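You operate a simulated robot arm through the tools that you are given. There is no shell and no other tool.

You run a simulated robot arm. Do the job below in one go: nothing can be reset, and whatever is moved stays where it is left.

## Task
Tighten the brass gland's nut in the nest and put the gland back.
Fine: clamp it before you turn, till the nut's line meets the arrow; free the clamp to lift it out.

It is judged by the outcome, as a careful person would: the job done as asked, and still so three seconds after it is handed in. It fails if anything else is knocked over, pushed out of place, dropped, spilled or broken.

## Robot
A 6-joint arm with a fingered hand, fixed in place. Base frame: the origin is on the floor under the middle of its stand, x ahead of it, y to its left, z up; the work surface is at about z = 80. Lengths are in cm, angles in degrees, forces in N, time in s.
With the tool pointing down near the work surface it reaches from about 38 to 82 cm from the base axis. Its first joint turns from -166.0 to 166.0 degrees. Payload 4 kg.
The tool frame sits at the grasp point between the pads (the TCP): z along the fingers, y along the line on which they close. The tips reach 2 cm beyond it. The gripper opens to 14 cm; its body begins 5.4 cm behind the TCP. The gripper is a hand of 3 fingers: y runs from the thumb to the fingers, the wrist lies at [0, 0, -21.5] in the tool frame.
Orientation is that of the tool frame in the base frame, as a unit quaternion [w, x, y, z]. With the fingers straight down and closing along the base's y, the tool's x points along the base's -x, its y along +y and its z along -z.

## Interface
- The arm moves only by the tool send_rows. Its arguments are lists of equal length, an entry for each row: "dp": the shift along the base's x, y, z in cm, a list of three; "delta_rot": the turn, a rotation vector about the base's x, y, z in degrees, a list of three. In form: {"dp": [[dx, dy, dz], ...], "delta_rot": [[wx, wy, wz], ...]}. A call has 1 to 20 rows; each row is the pose to reach, as a shift and turn from the pose commanded when the call began. A row lasts 0.2 s, in which the tool goes at most 5 cm and 8.6 degrees; a call with a longer step from one row to the next is refused whole. A pose out of reach is approached as far as the arm can. The call stops where the force on the tool passes 40 N (or 10 N more than at its start, if that is more) or the arm is blocked; 0.2 s more then pass. In this call time passes only in rows, and 0.2 s behind the last. It gives the time, the measured TCP pose, the force on the tool (base axes), the opening and the grip force at its end, in the units of the frame above (readings bear some noise), with the torque about the TCP (base axes, N m) and any sound that the robot's microphone picked up, and new pictures: "show" is both (left out), scene, wrist or none.
- Cameras (640 x 400 px; columns grow to the right, rows downward): "scene" is fixed at [39.76, 64.73, 155.25]; the picture's right is [-1.00, 0.10, 0.00], its down [0.04, 0.45, -0.89] and it looks along [-0.08, -0.89, -0.45] (base axes); focal length 326 px, centre (320, 200). "wrist" rides on the gripper at [7.4, -4.3, -7.9] in the tool frame; the picture's right is [0.50, 0.87, 0.00], its down [-0.59, 0.34, -0.73] and it looks along [-0.64, 0.37, 0.68] (tool axes); focal length 275 px, centre (320, 200).
- lift_body(by): moves the trunk up (or, below 0, down) by that many cm; the arm rides with it, the base frame stays. It gives what a move gives, with no picture.
- set_fingers(finger1, finger2, thumb_bend): sets how far each is bent, from 0 (flat) to 1 (curled in); at 0.3 the hand is open as for a grip, at 0.7 the pads meet at the TCP. One left out holds its place. A second passes; each finger stops where it meets its share of the squeeze, and holds until it gets a number again. It is the only way to open and close the hand. It gives what a move gives, with no picture; readings hold the bend of each and the force on the fingers (four entries, about 0 where the hand has none), thumb and palm.
- probe_pixels(camera, pixels): there is no depth. For up to 12 entries [column, row, z] of the newest picture of that camera ("zoom" is the newest enlarged one), the place [x, y] in the base frame at which the ray of that pixel passes the height z, good to about 0.2 cm. No time passes.
- zoom(camera, box): a new picture of the part [left, top, right, bottom] of that camera's present view, enlarged. No time passes.
- finish_job(): hands the job in; it is judged then, once.

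Leave the gripper open and the arm clear of the work at the hand-in unless told otherwise.

The tools are called after "Emit:" as name(argument=value, ...) on one line, values as JSON. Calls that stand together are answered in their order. send_rows: Moves the arm, as the interface text tells. Its arguments: {"type":"object","properties":{"dp":{"type":"array"},"delta_rot":{"type":"array"},"show":{"type":"string","enum":["both","scene","wrist","none"]}},"required":["dp","delta_rot"]} The other tools are called the same way: lift_body (by) moves the trunk up or down; set_fingers (finger1, finger2, thumb_bend) moves the fingers one by one; probe_pixels (camera, pixels) gives the place at which the rays of pixels pass given heights; zoom (camera, box) takes an enlarged picture of a part of a camera's view; finish_job () hands the job in.

At the start:

```text
t: 0.0
position: [28.16, -30.73, 105.03]
orientation: [0.001, 0.0, 1.0, 0.0]
wrist_force: [-0.1, 0.5, -0.3]
moment: [-0.03, 0.0, 0.01]
gripper_width: 14.0
gripper_force: 0.1
shape: jaw
bend: [0.3, 0.3, 0.3]
finger forces: [0.0, 0.0, 0.0, 0.1, 0.0, 0.1]
trunk travel left (down, up): [-7.5, 51.5]
```

scene: 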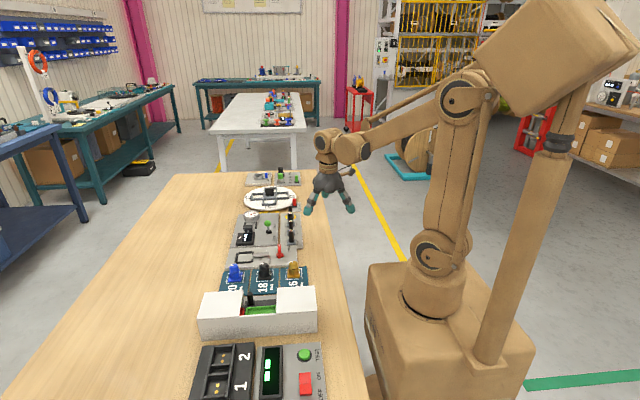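
wrist: 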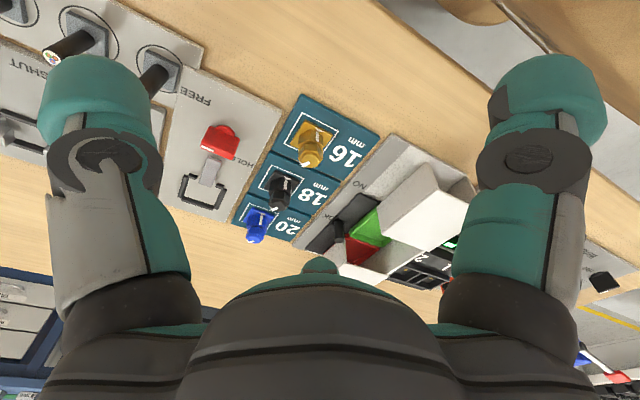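

I see a bench with a row of devices; three glands (blue 20, black 18, brass 16 mm) stand on teal pads near scene px (235–293, 270). I'll zoom in on several parts of the view before moving.

Emit:
zoom(camera="scene", box=[200, 240, 340, 340])

Emit:
zoom(camera="scene", box=[220, 160, 340, 260])

Emit:
zoom(camera="wrist", box=[160, 80, 480, 280])

Emit:
zoom(camera="scene", box=[180, 320, 340, 400])

```text
4.00 times, centred on (270, 290) of scene
```

zoom: 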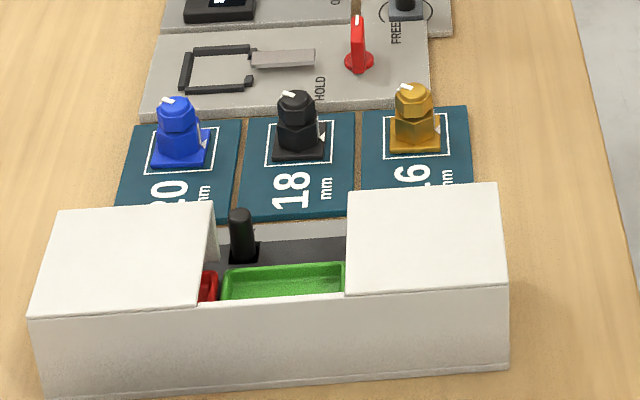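

```text
4.00 times, centred on (280, 210) of scene
```

zoom: 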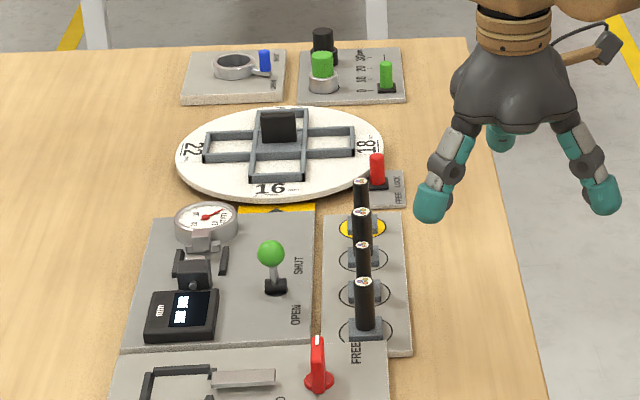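

```text
2.00 times, centred on (320, 180) of wrist
```

zoom: 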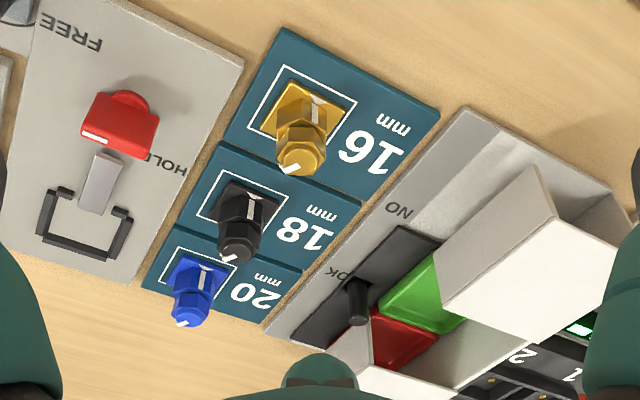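

```text
4.00 times, centred on (260, 360) of scene
```

zoom: 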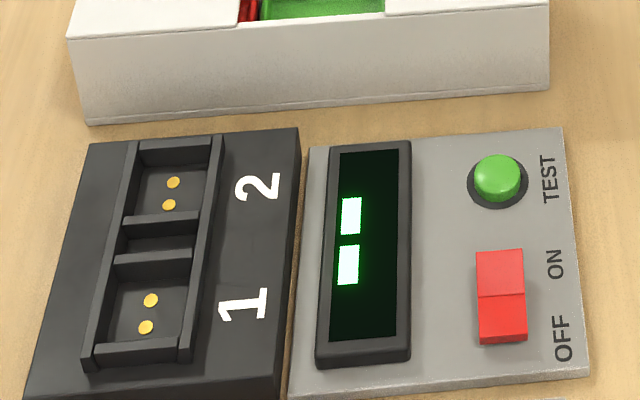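

The grey plate with the black U nest, sliding grey jaw and red FREE/HOLD lever looks like the clamp nest; the brass gland is on the 16 mm pad. I'll probe positions: gland base (294,276), gland top (293,263), nest centre (244,257), jaw (261,254), lever base (279,256), lever top (279,245), plate corners.

Emit:
probe_pixels(camera="scene", pixels=[[294, 274, 81], [293, 263, 85], [244, 257, 81], [244, 257, 82], [261, 254, 82], [279, 256, 81], [279, 245, 84], [225, 269, 80.5], [297, 264, 80.5], [302, 292, 80.5], [306, 267, 80.5], [279, 270, 80.5]])

Emit:
zoom(camera="scene", box=[274, 255, 314, 280])

Emit:
zoom(camera="scene", box=[225, 235, 305, 285])

Emit:
zoom(camera="wrist", box=[270, 100, 370, 180])

Emit:
zoom(camera="wrist", box=[160, 90, 290, 220])

```text
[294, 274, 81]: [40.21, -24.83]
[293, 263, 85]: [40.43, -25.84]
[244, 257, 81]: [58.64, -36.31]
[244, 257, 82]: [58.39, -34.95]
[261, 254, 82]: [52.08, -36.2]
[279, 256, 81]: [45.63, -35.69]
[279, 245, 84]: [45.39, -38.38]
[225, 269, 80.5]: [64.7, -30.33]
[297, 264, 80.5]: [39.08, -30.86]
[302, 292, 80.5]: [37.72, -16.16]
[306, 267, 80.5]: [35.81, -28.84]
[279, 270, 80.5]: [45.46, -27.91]
```

```text
16.00 times, centred on (294, 268) of scene
```

zoom: 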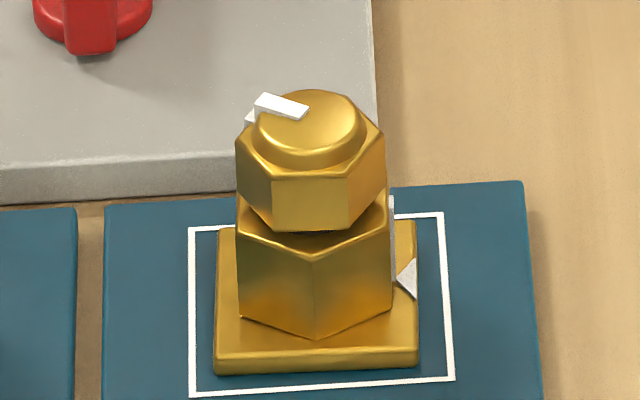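

```text
8.00 times, centred on (265, 260) of scene
```

zoom: 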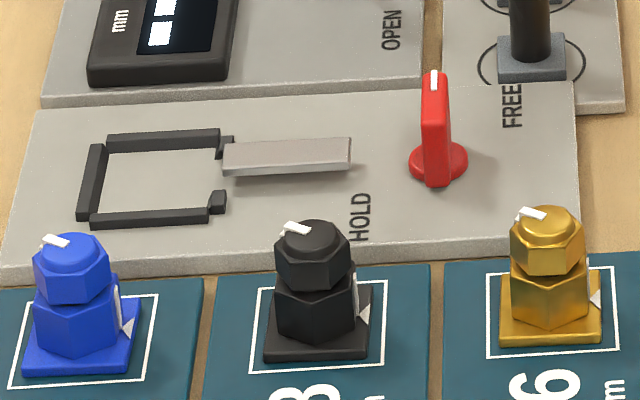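

```text
5.00 times, centred on (320, 140) of wrist
```

zoom: 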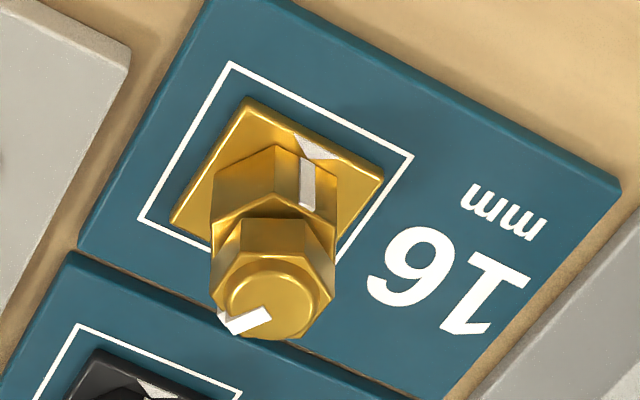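

```text
3.08 times, centred on (225, 155) of wrist
```

zoom: 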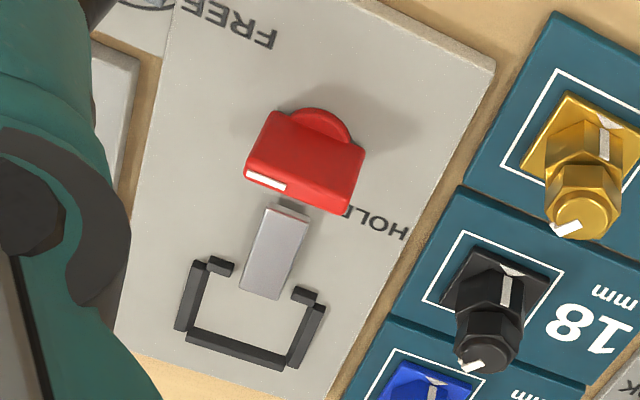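

The nest is around (58.5,-35.5), the jaw at (52,-36), the red knob at (45.6,-36) and the brass gland at (40.3,-25.3). I'll bring the wrist camera nearer for a better look at gland and lever, staying at TCP z≈97.

Emit:
send_rows(dp=[[2, 0.6, -3], [4, 1.2, -6], [6, 1.8, -8]], delta_rot=[[0, 0, 0], [0, 0, 0], [0, 0, 0]])

```text
t: 0.8
position: [34.4, -28.85, 96.98]
orientation: [-0.001, 0.0, 1.0, 0.001]
wrist_force: [-0.3, 0.5, 0.3]
moment: [0.01, 0.0, -0.02]
gripper_width: 13.99
gripper_force: 0.1
shape: jaw
bend: [0.3, 0.3, 0.3]
finger forces: [0.0, 0.0, 0.0, 0.0, 0.0, 0.1]
trunk travel left (down, up): [-7.5, 51.5]
```

scene: 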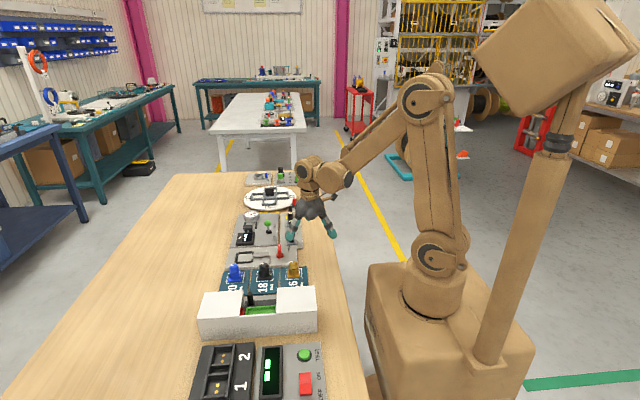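
wrist: 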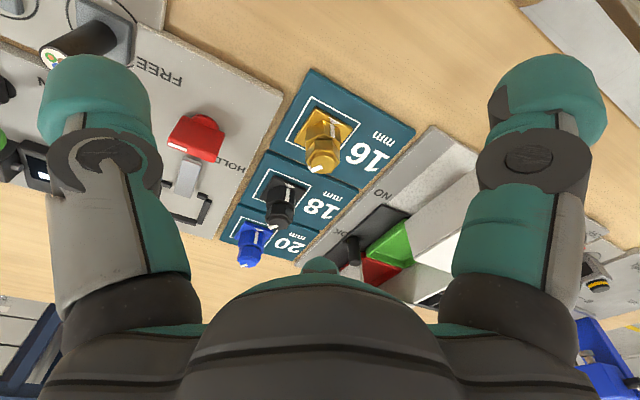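

The gland is now at wrist px (322,140), the lever at (195,138). I'll zoom on both.

Emit:
zoom(camera="wrist", box=[270, 90, 382, 160])

Emit:
zoom(camera="wrist", box=[120, 40, 280, 240])

Emit:
probe_pixels(camera="wrist", pixels=[[322, 160, 85], [322, 130, 81.5], [310, 108, 81.5], [354, 128, 81.5], [296, 138, 81.5], [312, 98, 81], [360, 123, 81], [286, 137, 81], [195, 115, 81]])

```text
5.71 times, centred on (326, 125) of wrist
```

zoom: 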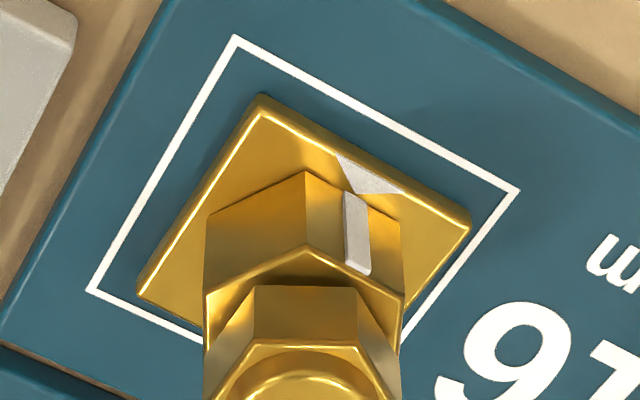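

```text
2.00 times, centred on (200, 140) of wrist
```

zoom: 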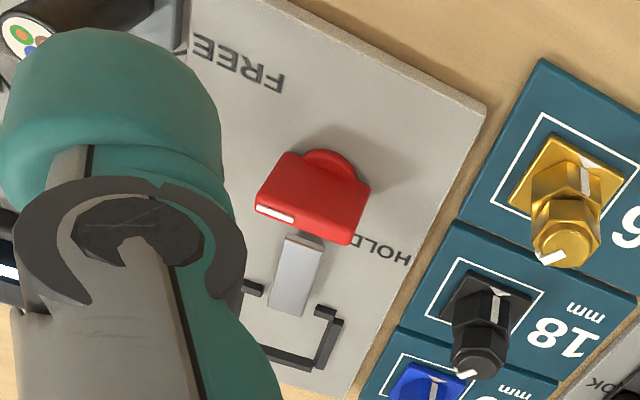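

```text
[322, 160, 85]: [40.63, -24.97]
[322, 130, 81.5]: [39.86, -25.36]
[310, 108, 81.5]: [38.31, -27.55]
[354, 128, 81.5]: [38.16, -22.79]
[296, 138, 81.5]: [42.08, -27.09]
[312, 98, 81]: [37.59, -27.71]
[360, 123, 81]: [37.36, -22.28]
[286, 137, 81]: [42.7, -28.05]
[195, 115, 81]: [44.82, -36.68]
```

Emit:
probe_pixels(camera="wrist", pixels=[[311.1, 96.5, 80], [311.1, 96.5, 81], [360.7, 122.9, 80], [360.7, 122.9, 81], [285.4, 140.8, 80], [285.4, 140.8, 81], [315.5, 107, 81], [315.5, 107, 82], [352.3, 129.4, 81], [352.3, 129.4, 82], [293.9, 140.8, 81], [293.9, 140.8, 82]])

Emit:
probe_pixels(camera="scene", pixels=[[301.6, 268.8, 80], [301.6, 268.8, 81], [302.3, 279.1, 80], [302.3, 279.1, 81], [285.75, 269.75, 80], [285.75, 269.75, 81], [299.9, 269.4, 81], [299.9, 269.4, 82], [300.1, 278.3, 81], [300.1, 277.5, 82], [287.6, 269.75, 81], [287.6, 269.75, 82]])

```text
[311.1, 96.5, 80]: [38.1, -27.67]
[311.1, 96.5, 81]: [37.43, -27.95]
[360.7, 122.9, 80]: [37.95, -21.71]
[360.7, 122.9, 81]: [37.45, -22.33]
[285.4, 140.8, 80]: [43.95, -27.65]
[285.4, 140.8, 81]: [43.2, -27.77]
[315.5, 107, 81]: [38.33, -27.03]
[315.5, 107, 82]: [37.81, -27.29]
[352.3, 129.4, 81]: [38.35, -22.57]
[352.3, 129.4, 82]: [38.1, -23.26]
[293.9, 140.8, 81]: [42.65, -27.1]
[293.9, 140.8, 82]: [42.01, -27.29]
```

```text
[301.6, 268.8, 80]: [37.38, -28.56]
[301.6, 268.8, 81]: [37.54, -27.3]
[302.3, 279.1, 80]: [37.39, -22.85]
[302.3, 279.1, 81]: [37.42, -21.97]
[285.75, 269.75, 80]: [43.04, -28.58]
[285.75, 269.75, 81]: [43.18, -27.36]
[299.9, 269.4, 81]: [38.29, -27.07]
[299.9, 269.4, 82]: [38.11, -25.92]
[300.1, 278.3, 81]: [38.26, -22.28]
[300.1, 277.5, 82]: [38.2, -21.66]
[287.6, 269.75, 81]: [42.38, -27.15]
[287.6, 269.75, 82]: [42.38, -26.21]
```

Emit:
probe_pixels(camera="wrist", pixels=[[324, 161.5, 84], [324, 161.5, 85], [324, 161.5, 86], [195, 115, 81], [195, 115, 82]])

Emit:
probe_pixels(camera="scene", pixels=[[293.4, 262.9, 84], [293.4, 262.9, 85], [293.4, 262.9, 86], [289, 248.1, 81], [270.25, 262.25, 81], [279.75, 255, 81], [279, 245, 84], [279, 245, 85]])

Emit:
zoom(camera="wrist", box=[292, 130, 356, 180])

```text
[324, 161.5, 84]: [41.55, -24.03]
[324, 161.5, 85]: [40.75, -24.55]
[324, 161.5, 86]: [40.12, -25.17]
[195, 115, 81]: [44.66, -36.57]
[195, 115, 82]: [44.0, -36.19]
```

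```text
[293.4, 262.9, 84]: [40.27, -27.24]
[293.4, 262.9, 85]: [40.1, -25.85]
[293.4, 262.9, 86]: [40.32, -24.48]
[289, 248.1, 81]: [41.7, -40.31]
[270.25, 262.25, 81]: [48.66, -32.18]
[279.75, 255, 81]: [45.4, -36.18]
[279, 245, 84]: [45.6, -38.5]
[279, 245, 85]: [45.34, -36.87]
```

```text
8.00 times, centred on (324, 155) of wrist
```

zoom: 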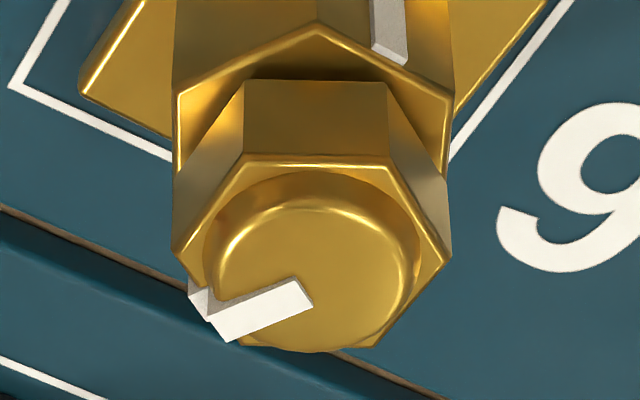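

Triangulating: pad top z≈80.75, flange 4.4 cm square centred near (40.4,-24.9), gland top z≈85.7. The nut's line points to about +x (slightly -y); the arrow is on the -x side. The red paddle knob is around (45.4,-36.2), pointing along -y. Now I move so the wrist camera can see both the knob and the nest.

Emit:
send_rows(dp=[[3.4, -2.3, 1.5], [6.8, -4.6, 2], [10.2, -6.9, 2], [13.6, -9.15, 2]], delta_rot=[[0, 0, 0], [0, 0, 0], [0, 0, 0], [0, 0, 0]])

```text
t: 1.8
position: [47.78, -37.9, 98.94]
orientation: [0.0, -0.001, 1.0, 0.0]
wrist_force: [-0.5, -0.1, 0.6]
moment: [0.02, -0.01, -0.02]
gripper_width: 13.98
gripper_force: 0.1
shape: jaw
bend: [0.3, 0.3, 0.3]
finger forces: [0.1, 0.1, 0.0, 0.0, 0.1, 0.1]
trunk travel left (down, up): [-7.5, 51.5]
```

scene: 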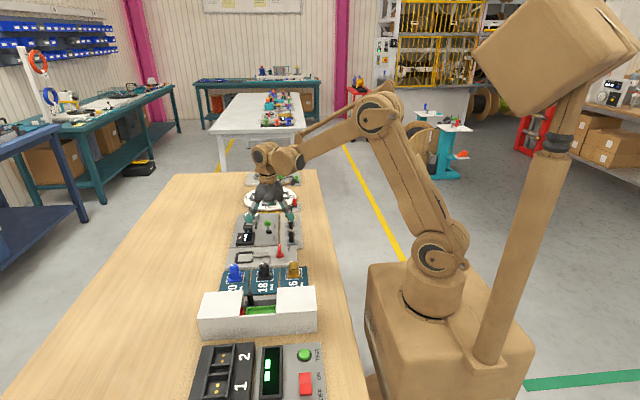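
wrist: 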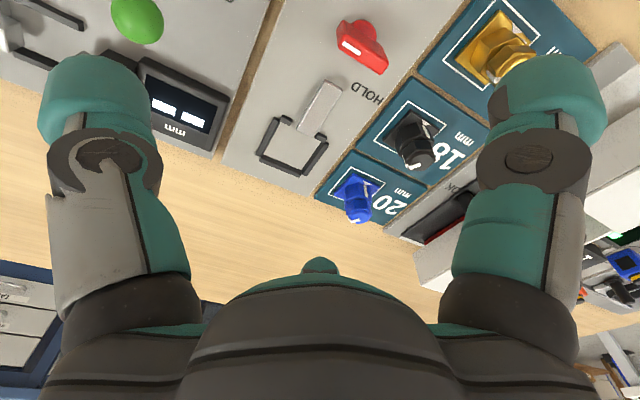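

I can see the nest at wrist px (292,150) and the knob at (362,45). I'll enlarge these.

Emit:
zoom(camera="wrist", box=[300, 0, 420, 80])

Emit:
zoom(camera="wrist", box=[240, 70, 368, 190])

```text
5.00 times, centred on (360, 40) of wrist
```

zoom: 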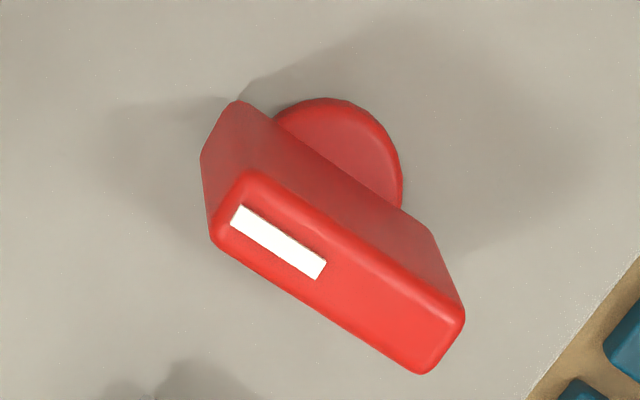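

```text
3.33 times, centred on (304, 130) of wrist
```

zoom: 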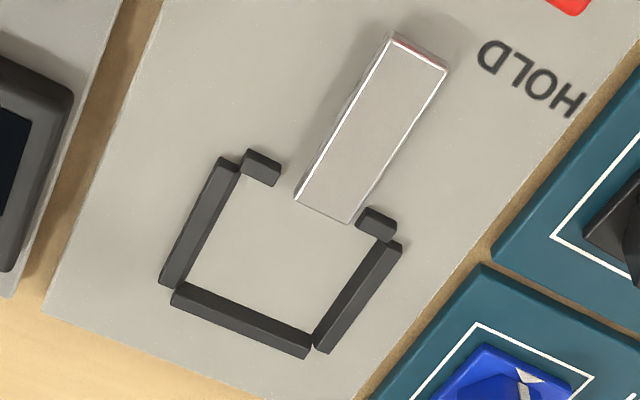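

Emit:
zoom(camera="wrist", box=[250, 110, 330, 180])

Emit:
zoom(camera="scene", box=[230, 240, 286, 275])

```text
5.71 times, centred on (290, 145) of wrist
```

zoom: 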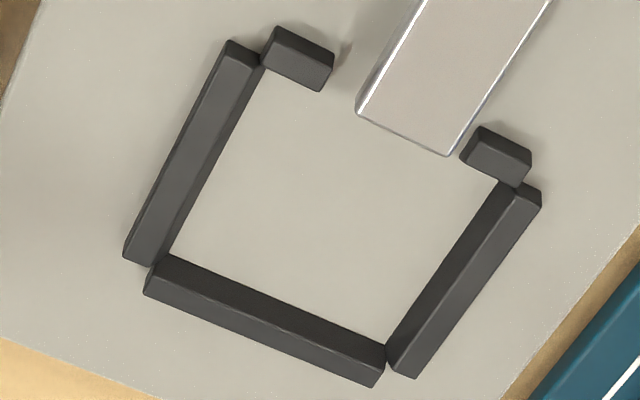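

```text
11.43 times, centred on (258, 258) of scene
```

zoom: 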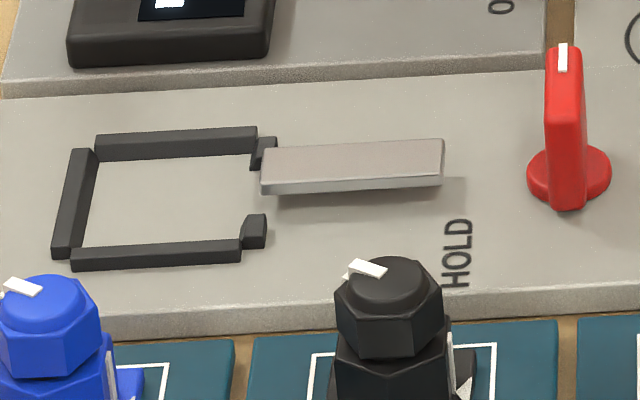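

Emit:
probe_pixels(camera="scene", pixels=[[238.6, 254.3, 80.5], [238.6, 254.3, 81], [238.6, 254.3, 81.5], [279.2, 244.5, 84], [279.2, 244.5, 85], [279.6, 255, 81.5], [252.6, 258.7, 81.5], [251.9, 254.6, 81.5], [236.5, 262.0, 81.0], [253, 254, 81]])

Emit:
probe_pixels(camera="wrist", pixels=[[263.2, 154.3, 80.5], [263.2, 154.3, 81], [263.2, 154.3, 81.5], [301, 169.5, 80.5], [301, 169.5, 81], [280, 121.5, 81], [321.5, 141.3, 81], [344, 43, 84], [344, 43, 85], [391, 73.5, 84], [391, 73.5, 85]])

```text
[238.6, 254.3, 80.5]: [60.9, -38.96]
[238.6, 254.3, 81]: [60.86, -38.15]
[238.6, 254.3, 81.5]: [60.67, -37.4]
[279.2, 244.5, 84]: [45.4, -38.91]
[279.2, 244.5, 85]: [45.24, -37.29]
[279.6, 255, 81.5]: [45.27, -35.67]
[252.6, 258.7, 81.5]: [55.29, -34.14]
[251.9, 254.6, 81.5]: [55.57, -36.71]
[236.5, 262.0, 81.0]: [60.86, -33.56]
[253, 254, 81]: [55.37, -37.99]
```

```text
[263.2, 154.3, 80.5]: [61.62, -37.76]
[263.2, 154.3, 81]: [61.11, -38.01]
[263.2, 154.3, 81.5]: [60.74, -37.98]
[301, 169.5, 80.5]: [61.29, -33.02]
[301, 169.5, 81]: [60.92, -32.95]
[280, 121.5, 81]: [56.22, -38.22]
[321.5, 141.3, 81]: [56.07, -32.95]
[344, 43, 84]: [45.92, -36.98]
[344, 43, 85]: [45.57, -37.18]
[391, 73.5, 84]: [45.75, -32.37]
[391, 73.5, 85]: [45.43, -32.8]
```

Nest floor z≈81.05, interior roughly x 56.2–60.95, y −38.1…−33.0 (centre ≈(58.6,−35.5)); knob top z≈84.9, axis near (45.4,−35.4). Before approaching, I'll part-close the hand in free air to learn how its opening and finger size look.

Emit:
set_fingers(finger1=0.55, finger2=0.55, thumb_bend=0.55)

Emit:
send_rows(dp=[[0, 0, 0]], delta_rot=[[0, 0, 0]])

Emit:
zoom(camera="scene", box=[230, 135, 310, 235])

```text
t: 2.8
position: [47.86, -37.88, 99.02]
orientation: [0.0, -0.001, 1.0, 0.0]
wrist_force: [-0.9, -0.2, 0.3]
moment: [-0.01, -0.01, 0.02]
gripper_width: 4.81
gripper_force: 0.0
shape: fingers
bend: [0.55, 0.55, 0.55]
finger forces: [0.0, 0.1, 0.0, 0.0, 0.1, 0.0]
trunk travel left (down, up): [-7.5, 51.5]
```

```text
t: 3.2
position: [47.75, -37.82, 99.0]
orientation: [0.001, -0.001, 1.0, 0.0]
wrist_force: [0.5, 0.1, -0.9]
moment: [0.01, -0.01, -0.02]
gripper_width: 4.81
gripper_force: 0.2
shape: fingers
bend: [0.55, 0.55, 0.55]
finger forces: [0.0, 0.0, 0.1, 0.1, 0.1, 0.1]
trunk travel left (down, up): [-7.5, 51.5]
```

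scene: 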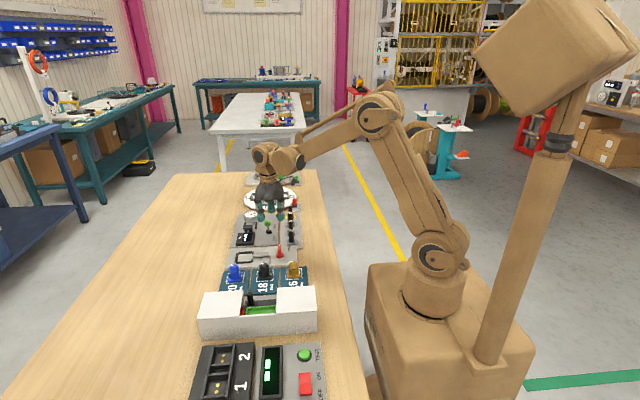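
wrist: 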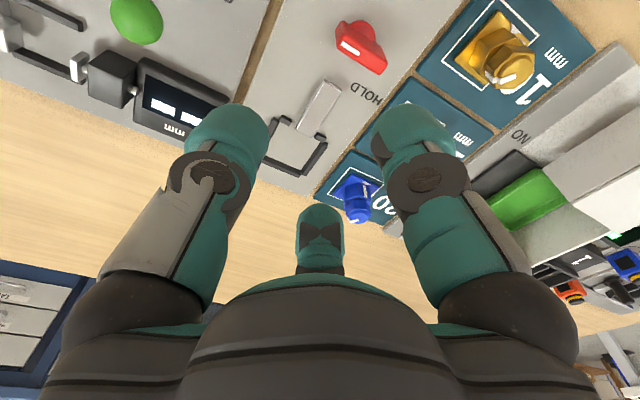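

```text
4.00 times, centred on (270, 185) of scene
```

zoom: 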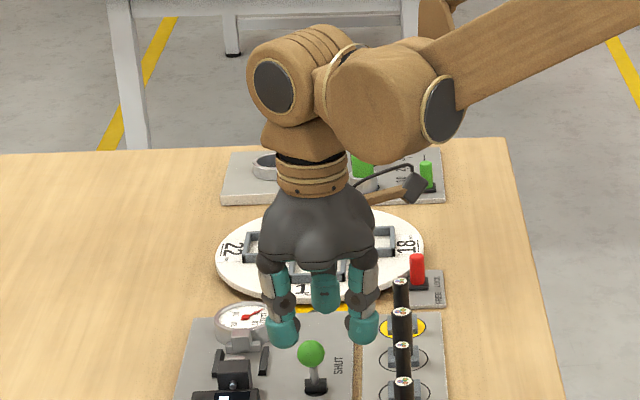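

At bend 0.55 the opening reads 4.81 cm and the fingers hang about vertical, ~2.8 cm thick each. Before approaching the gland I check the white box next to the pads: its front edge bottom (317,332), top (317,311), back-top corners (314,286) and (276,288); also the black gland's position (264,270).

Emit:
probe_pixels(camera="scene", pixels=[[317, 332.5, 80], [317, 311.25, 84], [317, 311.25, 86], [317, 311.25, 88], [314.25, 285.75, 84], [314.25, 285.75, 86], [314.25, 285.75, 88], [276.25, 288, 86], [263.5, 263, 85.7], [235, 264, 85.7], [293.4, 262.9, 85.7]])

Emit:
zoom(camera="wrist", box=[440, 0, 580, 100])

```text
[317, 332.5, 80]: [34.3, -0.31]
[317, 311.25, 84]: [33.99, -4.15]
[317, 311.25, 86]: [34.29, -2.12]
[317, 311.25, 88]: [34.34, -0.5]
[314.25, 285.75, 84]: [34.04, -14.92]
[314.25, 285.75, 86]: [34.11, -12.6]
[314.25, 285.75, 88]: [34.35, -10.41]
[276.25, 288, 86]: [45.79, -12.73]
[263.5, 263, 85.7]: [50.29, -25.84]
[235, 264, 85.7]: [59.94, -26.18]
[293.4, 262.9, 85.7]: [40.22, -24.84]
```

```text
4.00 times, centred on (510, 50) of wrist
```

zoom: 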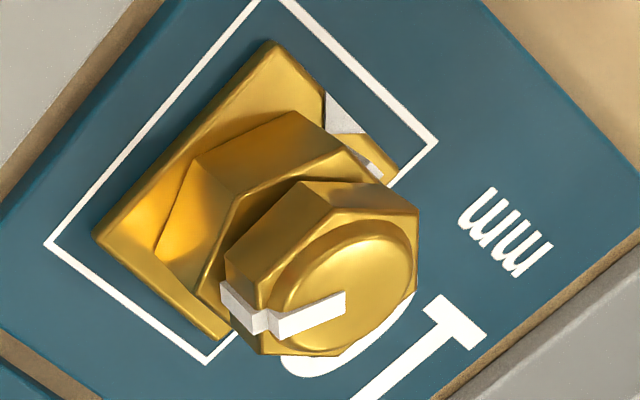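

The box (y from −10.5, top z≈88) and the black gland (x≈50.3) leave ample room. Now I measure the nut line's direction from this zoom: line inner end (345,303), outer end (275,325) at z≈85.7, plus the flange corner tips (275,42), (97,235), (400,165).

Emit:
probe_pixels(camera="zoom", pixels=[[345, 303, 85.7], [275, 325, 85.7], [345, 293, 85.7], [272, 315, 85.7], [347, 312, 85.7], [280, 335, 85.7], [275, 42, 81.2], [97, 235, 81.2], [400, 165, 81.2], [340, 132, 81.2]])

Emit:
probe_pixels(camera="scene", pixels=[[293.25, 262.7, 85.7], [290, 261.7, 85.7], [293.0, 262.9, 85.7], [289.8, 262.1, 85.7]])

```text
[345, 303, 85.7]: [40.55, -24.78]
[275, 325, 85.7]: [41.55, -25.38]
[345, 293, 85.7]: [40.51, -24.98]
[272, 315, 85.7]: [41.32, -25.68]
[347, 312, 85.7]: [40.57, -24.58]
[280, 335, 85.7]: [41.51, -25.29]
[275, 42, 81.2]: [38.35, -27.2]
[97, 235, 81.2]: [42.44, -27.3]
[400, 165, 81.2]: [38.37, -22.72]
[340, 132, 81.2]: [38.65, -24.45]
```

```text
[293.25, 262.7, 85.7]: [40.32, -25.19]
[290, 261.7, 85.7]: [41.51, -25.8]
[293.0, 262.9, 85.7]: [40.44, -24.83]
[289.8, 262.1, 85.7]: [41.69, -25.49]
```

The nut line is at about −30° (from +x toward −y); the arrow is at 180° (−x), so the nut needs about 150° clockwise. The present hand yaw already puts the three fingers on nut flats (30°,150°,−90°). I'll look at the fingertip shape first.

Emit:
zoom(camera="wrist", box=[170, 80, 470, 280])

Emit:
zoom(camera="scene", box=[250, 195, 290, 225])

```text
2.00 times, centred on (320, 180) of wrist
```

zoom: 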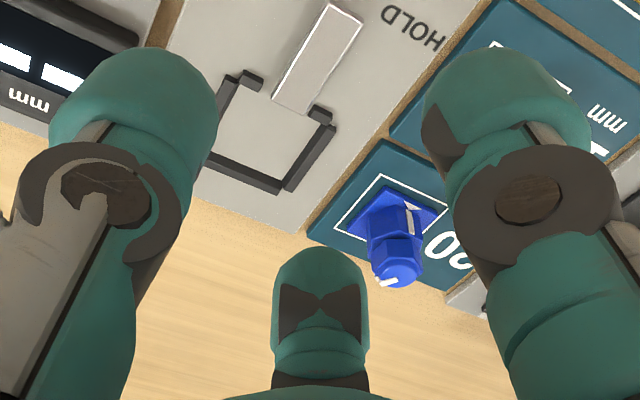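

```text
13.33 times, centred on (270, 210) of scene
```

zoom: 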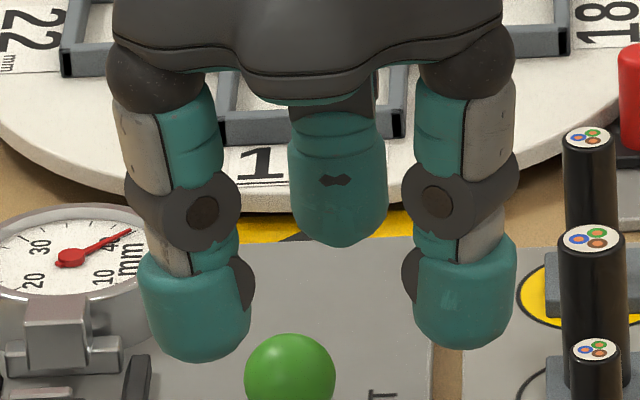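

The fingertips are rounded cylinders. I'll set the bend to 0.5 (wider margin) and move above the brass gland at (40.4,−24.95), TCP z≈92.

Emit:
set_fingers(finger1=0.5, finger2=0.5, thumb_bend=0.5)

Emit:
send_rows(dp=[[-1.85, 3.2, -0.5], [-3.7, 6.4, -1.5], [-5.5, 9.7, -3], [-7.4, 12.92, -5], [-7.4, 12.92, -7]], delta_rot=[[0, 0, 0], [0, 0, 0], [0, 0, 0], [0, 0, 0], [0, 0, 0]])

```text
t: 4.2
position: [47.73, -37.95, 98.94]
orientation: [0.0, 0.0, 1.0, 0.0]
wrist_force: [0.2, 0.0, 0.0]
moment: [0.0, -0.01, 0.03]
gripper_width: 6.35
gripper_force: 0.0
shape: fingers
bend: [0.5, 0.5, 0.5]
finger forces: [0.0, 0.0, 0.0, 0.0, 0.1, 0.0]
trunk travel left (down, up): [-7.5, 51.5]
```

```text
t: 5.4
position: [40.54, -25.09, 91.89]
orientation: [0.0, 0.0, 1.0, 0.0]
wrist_force: [-0.3, -0.2, 0.4]
moment: [-0.01, -0.02, -0.01]
gripper_width: 6.37
gripper_force: 0.2
shape: fingers
bend: [0.5, 0.5, 0.5]
finger forces: [0.0, 0.0, 0.0, 0.0, 0.1, 0.1]
trunk travel left (down, up): [-7.5, 51.5]
```

scene: 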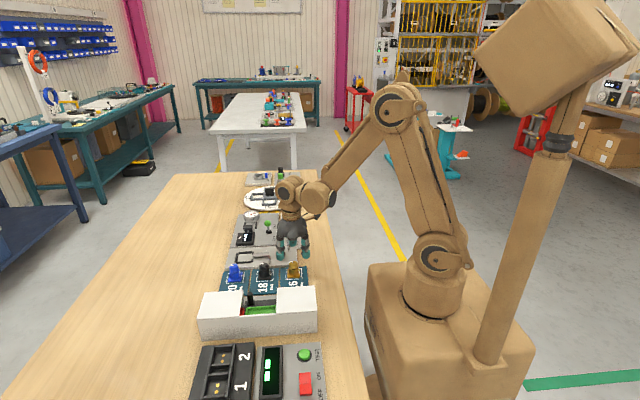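
wrist: 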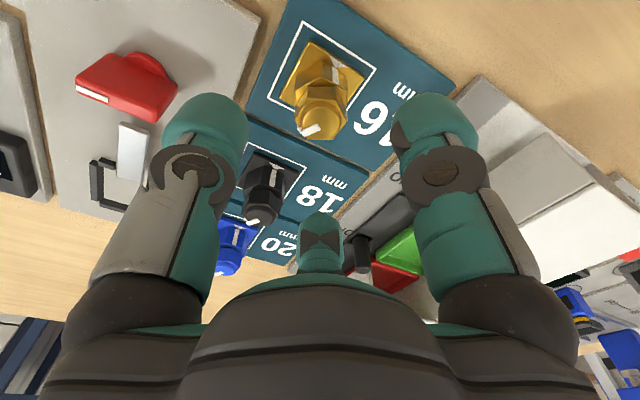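

The hand is over the gland (dome at wrist px ≈(324,115)). I'll zoom and probe to verify alignment.

Emit:
zoom(camera="wrist", box=[270, 30, 382, 150])

Emit:
zoom(camera="scene", box=[262, 225, 326, 285])

```text
3.33 times, centred on (326, 90) of wrist
```

zoom: 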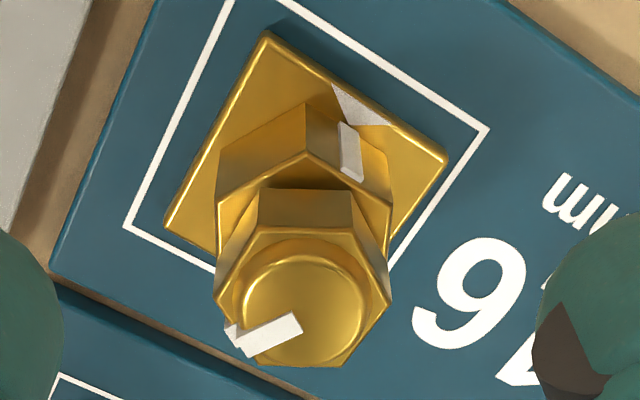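

```text
6.67 times, centred on (294, 255) of scene
```

zoom: 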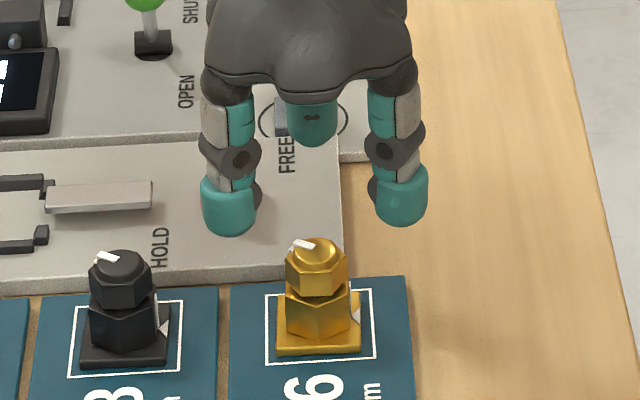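

Emit:
probe_pixels(camera="wrist", pixels=[[320.9, 122.7, 85.7], [319.7, 115.4, 85.1], [310.6, 42, 81.2], [357.5, 77, 81.2], [279.5, 105, 81.2]])

Emit:
probe_pixels(camera="scene", pixels=[[293.4, 262.9, 85.7]])

```text
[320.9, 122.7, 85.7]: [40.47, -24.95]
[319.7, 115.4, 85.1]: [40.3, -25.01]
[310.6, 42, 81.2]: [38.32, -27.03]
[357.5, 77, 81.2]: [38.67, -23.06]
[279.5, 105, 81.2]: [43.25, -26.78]
```

```text
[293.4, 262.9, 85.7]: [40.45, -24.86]
```

Gland axis ≈(40.43,−24.93); the hand is within 0.15 cm. I descend to TCP z≈84.8 so the pads meet the nut.

Emit:
send_rows(dp=[[-0.05, 0.06, -2], [-0.1, 0.12, -4], [-0.1, 0.12, -5.5], [-0.1, 0.12, -7.0]], delta_rot=[[0, 0, 0], [0, 0, 0], [0, 0, 0], [0, 0, 0]])

Emit:
zoom(camera="scene", box=[262, 235, 326, 285])

Emit:
zoom(camera="wrist", box=[220, 120, 420, 260])

```text
t: 6.4
position: [40.15, -24.9, 85.03]
orientation: [0.0, -0.001, 1.0, 0.0]
wrist_force: [0.3, 0.3, -0.2]
moment: [0.0, 0.03, -0.01]
gripper_width: 6.36
gripper_force: 0.0
shape: fingers
bend: [0.5, 0.5, 0.5]
finger forces: [0.1, 0.0, 0.0, 0.0, 0.1, 0.1]
trunk travel left (down, up): [-7.5, 51.5]
```

scene: 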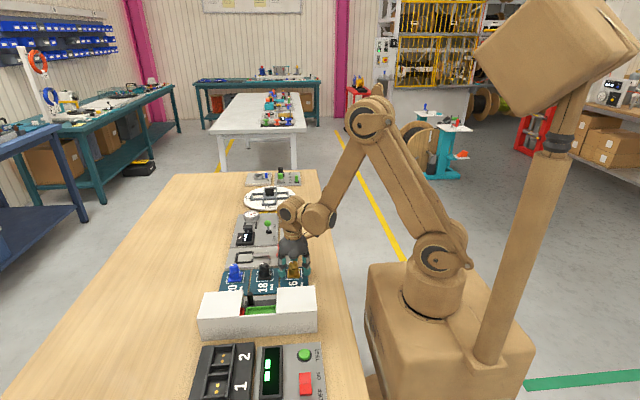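
wrist: 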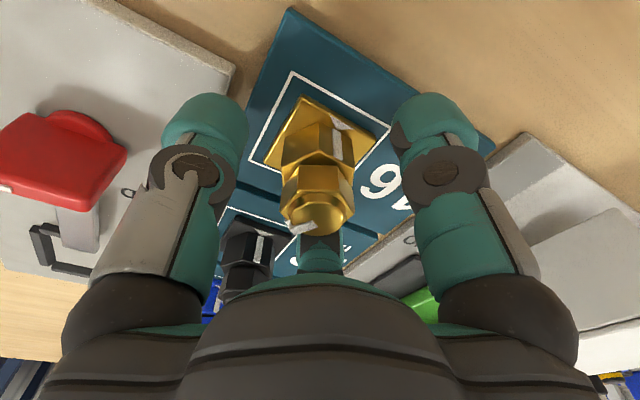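

```text
8.00 times, centred on (294, 260) of scene
```

zoom: 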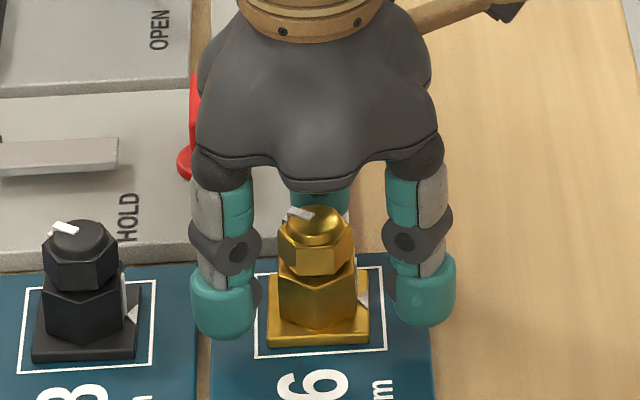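

```text
2.86 times, centred on (320, 190) of wrist
```

zoom: 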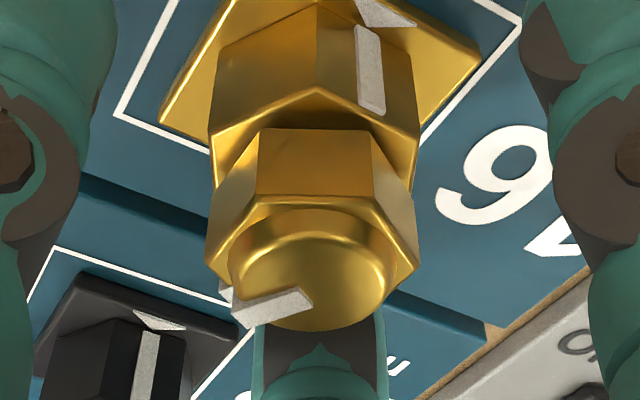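

The hand is about 0.27 cm too far toward −x (finger midpoint 326 vs gland 317 in the 8× zoom, reading 40.15). I shift +0.25 in x, then close.

Emit:
send_rows(dp=[[0.25, -0.02, -0.1]], delta_rot=[[0, 0, 0]], show="none")

Emit:
set_fingers(finger1=0.7, finger2=0.7, thumb_bend=0.7)

Emit:
zoom(camera="scene", box=[262, 235, 326, 285])

Emit:
zoom(camera="wrist", box=[220, 100, 420, 260])

```text
t: 6.8
position: [40.41, -25.06, 84.9]
orientation: [0.0, -0.001, 1.0, 0.0]
wrist_force: [-0.4, -0.3, 0.7]
moment: [-0.03, 0.05, 0.0]
gripper_width: 6.35
gripper_force: 0.1
shape: fingers
bend: [0.5, 0.5, 0.5]
finger forces: [0.0, 0.0, 0.0, 0.1, 0.0, 0.1]
trunk travel left (down, up): [-7.5, 51.5]
```

```text
t: 7.8
position: [40.43, -25.0, 84.74]
orientation: [0.0, 0.0, 1.0, -0.001]
wrist_force: [-0.4, -0.4, 1.9]
moment: [0.07, -0.06, 0.03]
gripper_width: 2.86
gripper_force: 16.7
shape: fingers
bend: [0.61, 0.6, 0.63]
finger forces: [7.4, 11.8, 0.0, 0.1, 14.5, 0.0]
trunk travel left (down, up): [-7.5, 51.5]
```

```text
8.00 times, centred on (294, 260) of scene
```

zoom: 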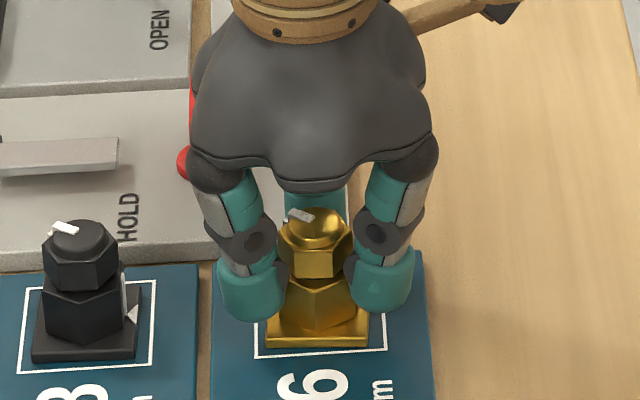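

```text
2.50 times, centred on (320, 180) of wrist
```

zoom: 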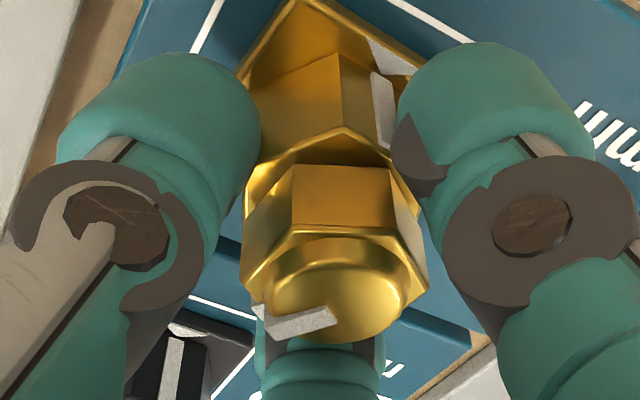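

Gripped: width 2.86 cm, forces 7/12/14 N. I lift slowly by 4 cm and look.

Emit:
send_rows(dp=[[0, 0, 0.5], [0, 0, 1.5], [0, 0, 3], [0, 0, 5], [0, 0, 7]], delta_rot=[[0, 0, 0], [0, 0, 0], [0, 0, 0], [0, 0, 0], [0, 0, 0]])

Emit:
zoom(camera="scene", box=[262, 215, 326, 285])

Emit:
zoom(camera="wrist", box=[220, 80, 420, 260])

```text
t: 9.0
position: [40.52, -24.93, 91.98]
orientation: [0.0, 0.0, 1.0, 0.0]
wrist_force: [-0.6, 0.5, 0.7]
moment: [-0.01, -0.02, 0.03]
gripper_width: 2.69
gripper_force: 16.2
shape: fingers
bend: [0.61, 0.6, 0.64]
finger forces: [6.7, 11.7, 0.0, 0.1, 13.4, 0.0]
trunk travel left (down, up): [-7.5, 51.5]
```

scene: 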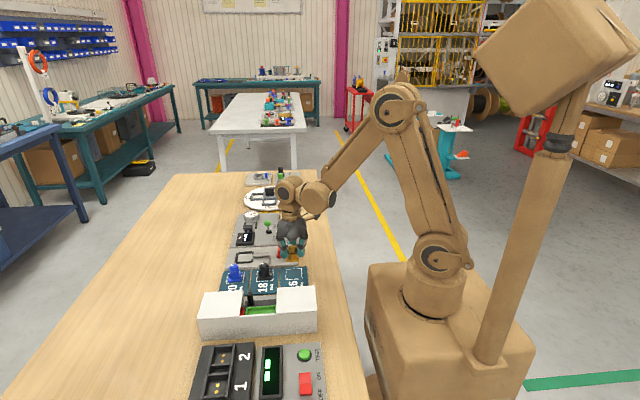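
wrist: 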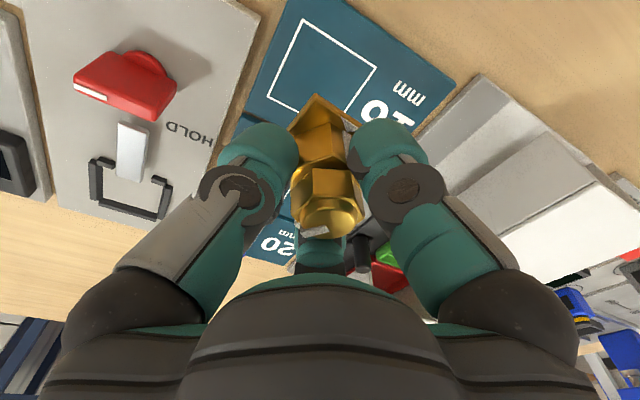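

```text
5.71 times, centred on (294, 250) of scene
```

zoom: 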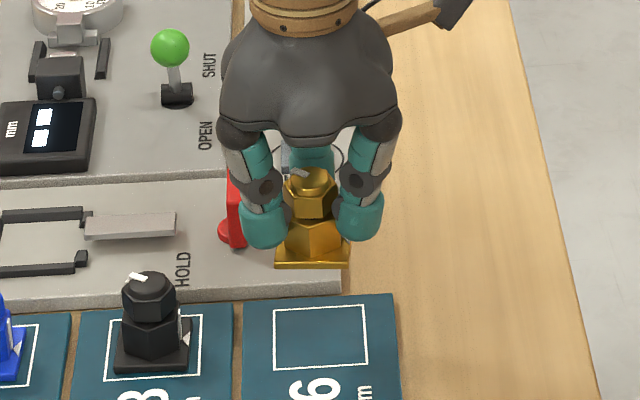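

```text
2.22 times, centred on (320, 170) of wrist
```

zoom: 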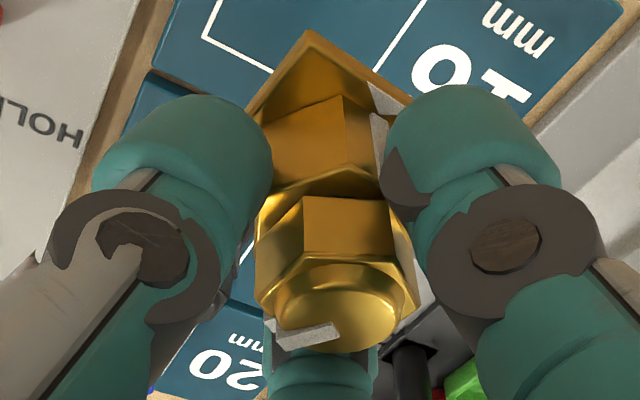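

The gland is up, but it seems to have turned some degrees in the hand. I zoom closer to measure its flange.

Emit:
zoom(camera="scene", box=[278, 240, 310, 265])

Emit:
zoom(camera="wrist", box=[280, 85, 370, 145])

```text
16.00 times, centred on (294, 252) of scene
```

zoom: 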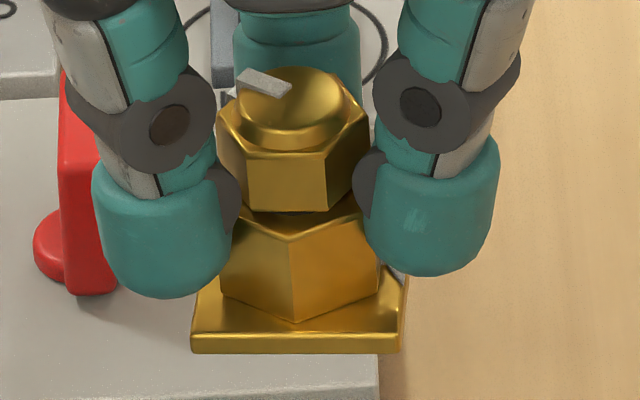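

```text
6.67 times, centred on (325, 115) of wrist
```

zoom: 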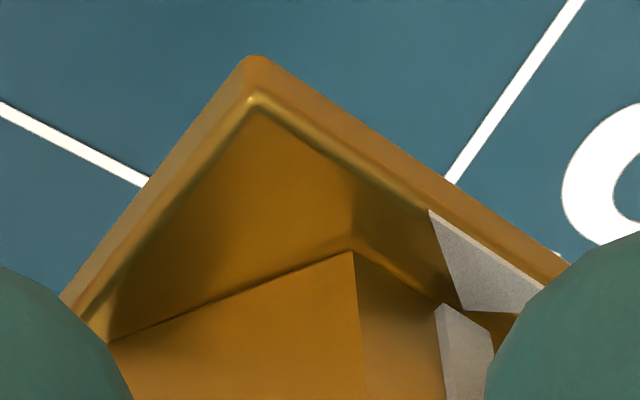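

Emit:
probe_pixels(camera="zoom", pixels=[[255, 57, 87.9], [90, 258, 87.9], [60, 298, 87.9], [540, 242, 87.9], [400, 151, 87.9], [255, 97, 88.4], [110, 290, 88.4], [415, 197, 88.4]])

Emit:
probe_pixels(camera="scene", pixels=[[286, 261.5, 87.9], [299.1, 261.5, 87.9], [286, 260.4, 88.4], [299.3, 260.25, 88.4], [292, 244.8, 92.8], [289, 243.8, 92.8]])

```text
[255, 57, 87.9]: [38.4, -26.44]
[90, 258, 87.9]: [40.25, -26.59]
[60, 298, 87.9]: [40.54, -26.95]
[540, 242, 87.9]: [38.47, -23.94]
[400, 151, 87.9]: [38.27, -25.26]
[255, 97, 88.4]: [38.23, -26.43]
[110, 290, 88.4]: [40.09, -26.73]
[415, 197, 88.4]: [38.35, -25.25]
```

```text
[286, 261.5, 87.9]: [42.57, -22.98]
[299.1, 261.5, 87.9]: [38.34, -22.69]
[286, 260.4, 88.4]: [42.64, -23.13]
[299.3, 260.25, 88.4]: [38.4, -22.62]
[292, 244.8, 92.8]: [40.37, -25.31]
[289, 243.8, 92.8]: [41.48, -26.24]
```

Emit:
probe_pixels(camera="wrist", pixels=[[329, 217.3, 92.3], [329, 217.3, 92.8], [329, 217.3, 93.2]])

Emit:
probe_pixels(camera="scene", pixels=[[292.3, 245.6, 92.3], [292.3, 245.6, 92.8], [292.3, 245.6, 93.2], [292.3, 245.6, 92.8]])

```text
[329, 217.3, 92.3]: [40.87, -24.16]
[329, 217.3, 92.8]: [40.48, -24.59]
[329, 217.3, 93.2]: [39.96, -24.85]
```

```text
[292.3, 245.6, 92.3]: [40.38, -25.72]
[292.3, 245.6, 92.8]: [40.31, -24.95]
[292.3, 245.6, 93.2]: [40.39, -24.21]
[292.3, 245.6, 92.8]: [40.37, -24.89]
```

The gland axis is offset about (−0.13,+0.25) from the TCP and turned about −4.5°. I carry it over to the nest at the same height with a +4.5° yaw correction.

Emit:
send_rows(dp=[[1.5, -0.9, 0.3], [4, -2.4, 0.5], [7, -4.1, 0.5], [10, -5.9, 0.5], [13, -7.7, 0.5], [15.5, -9.1, 0.5], [17.5, -10.3, 0.5], [18.28, -10.78, 0.5]], delta_rot=[[0, 0, 0], [0, 0, 0], [0, 0, 1], [0, 0, 2], [0, 0, 3], [0, 0, 4], [0, 0, 4.5], [0, 0, 4.5]])

Emit:
zoom(camera="scene", box=[220, 210, 284, 270])

Emit:
zoom(camera="wrist", box=[220, 60, 420, 250])

```text
t: 10.8
position: [58.83, -35.83, 92.43]
orientation: [-0.001, -0.039, 0.999, 0.0]
wrist_force: [-0.5, -0.6, -1.7]
moment: [0.01, 0.02, 0.02]
gripper_width: 2.68
gripper_force: 15.6
shape: fingers
bend: [0.61, 0.6, 0.64]
finger forces: [6.8, 11.7, 0.0, 0.0, 13.1, 0.0]
trunk travel left (down, up): [-7.5, 51.5]
```

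scene: 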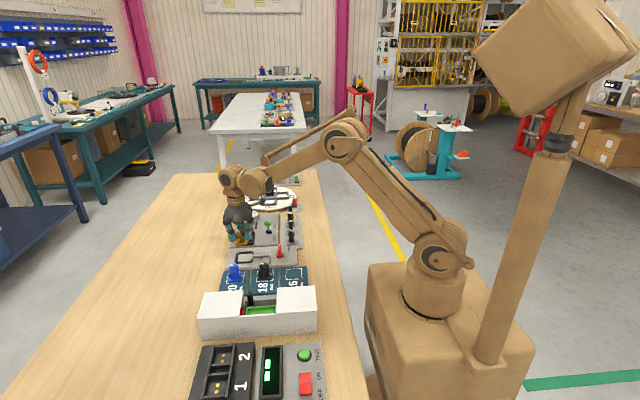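
wrist: 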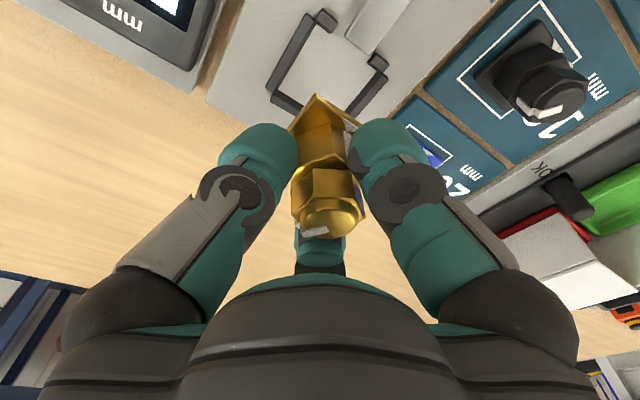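

```text
6.67 times, centred on (252, 240) of scene
```

zoom: 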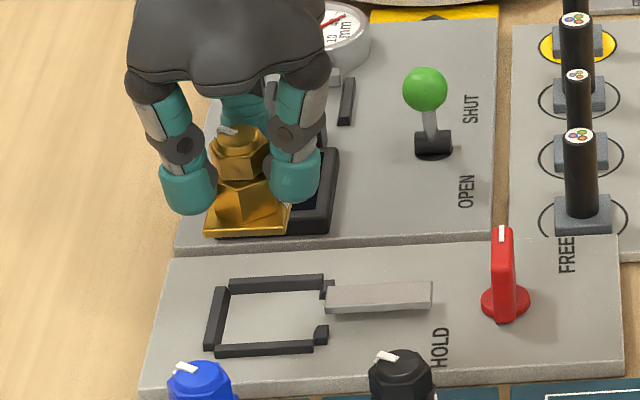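

```text
2.11 times, centred on (320, 155) of wrist
```

zoom: 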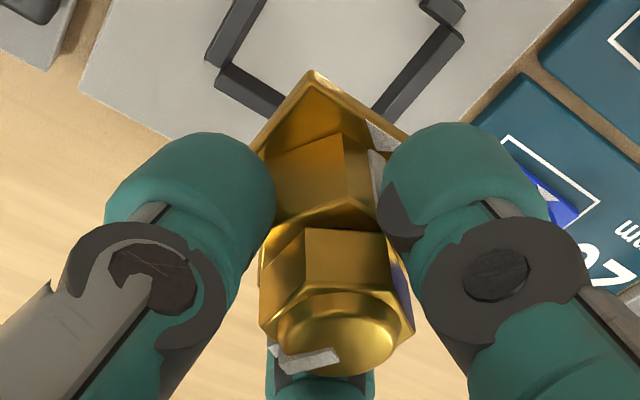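

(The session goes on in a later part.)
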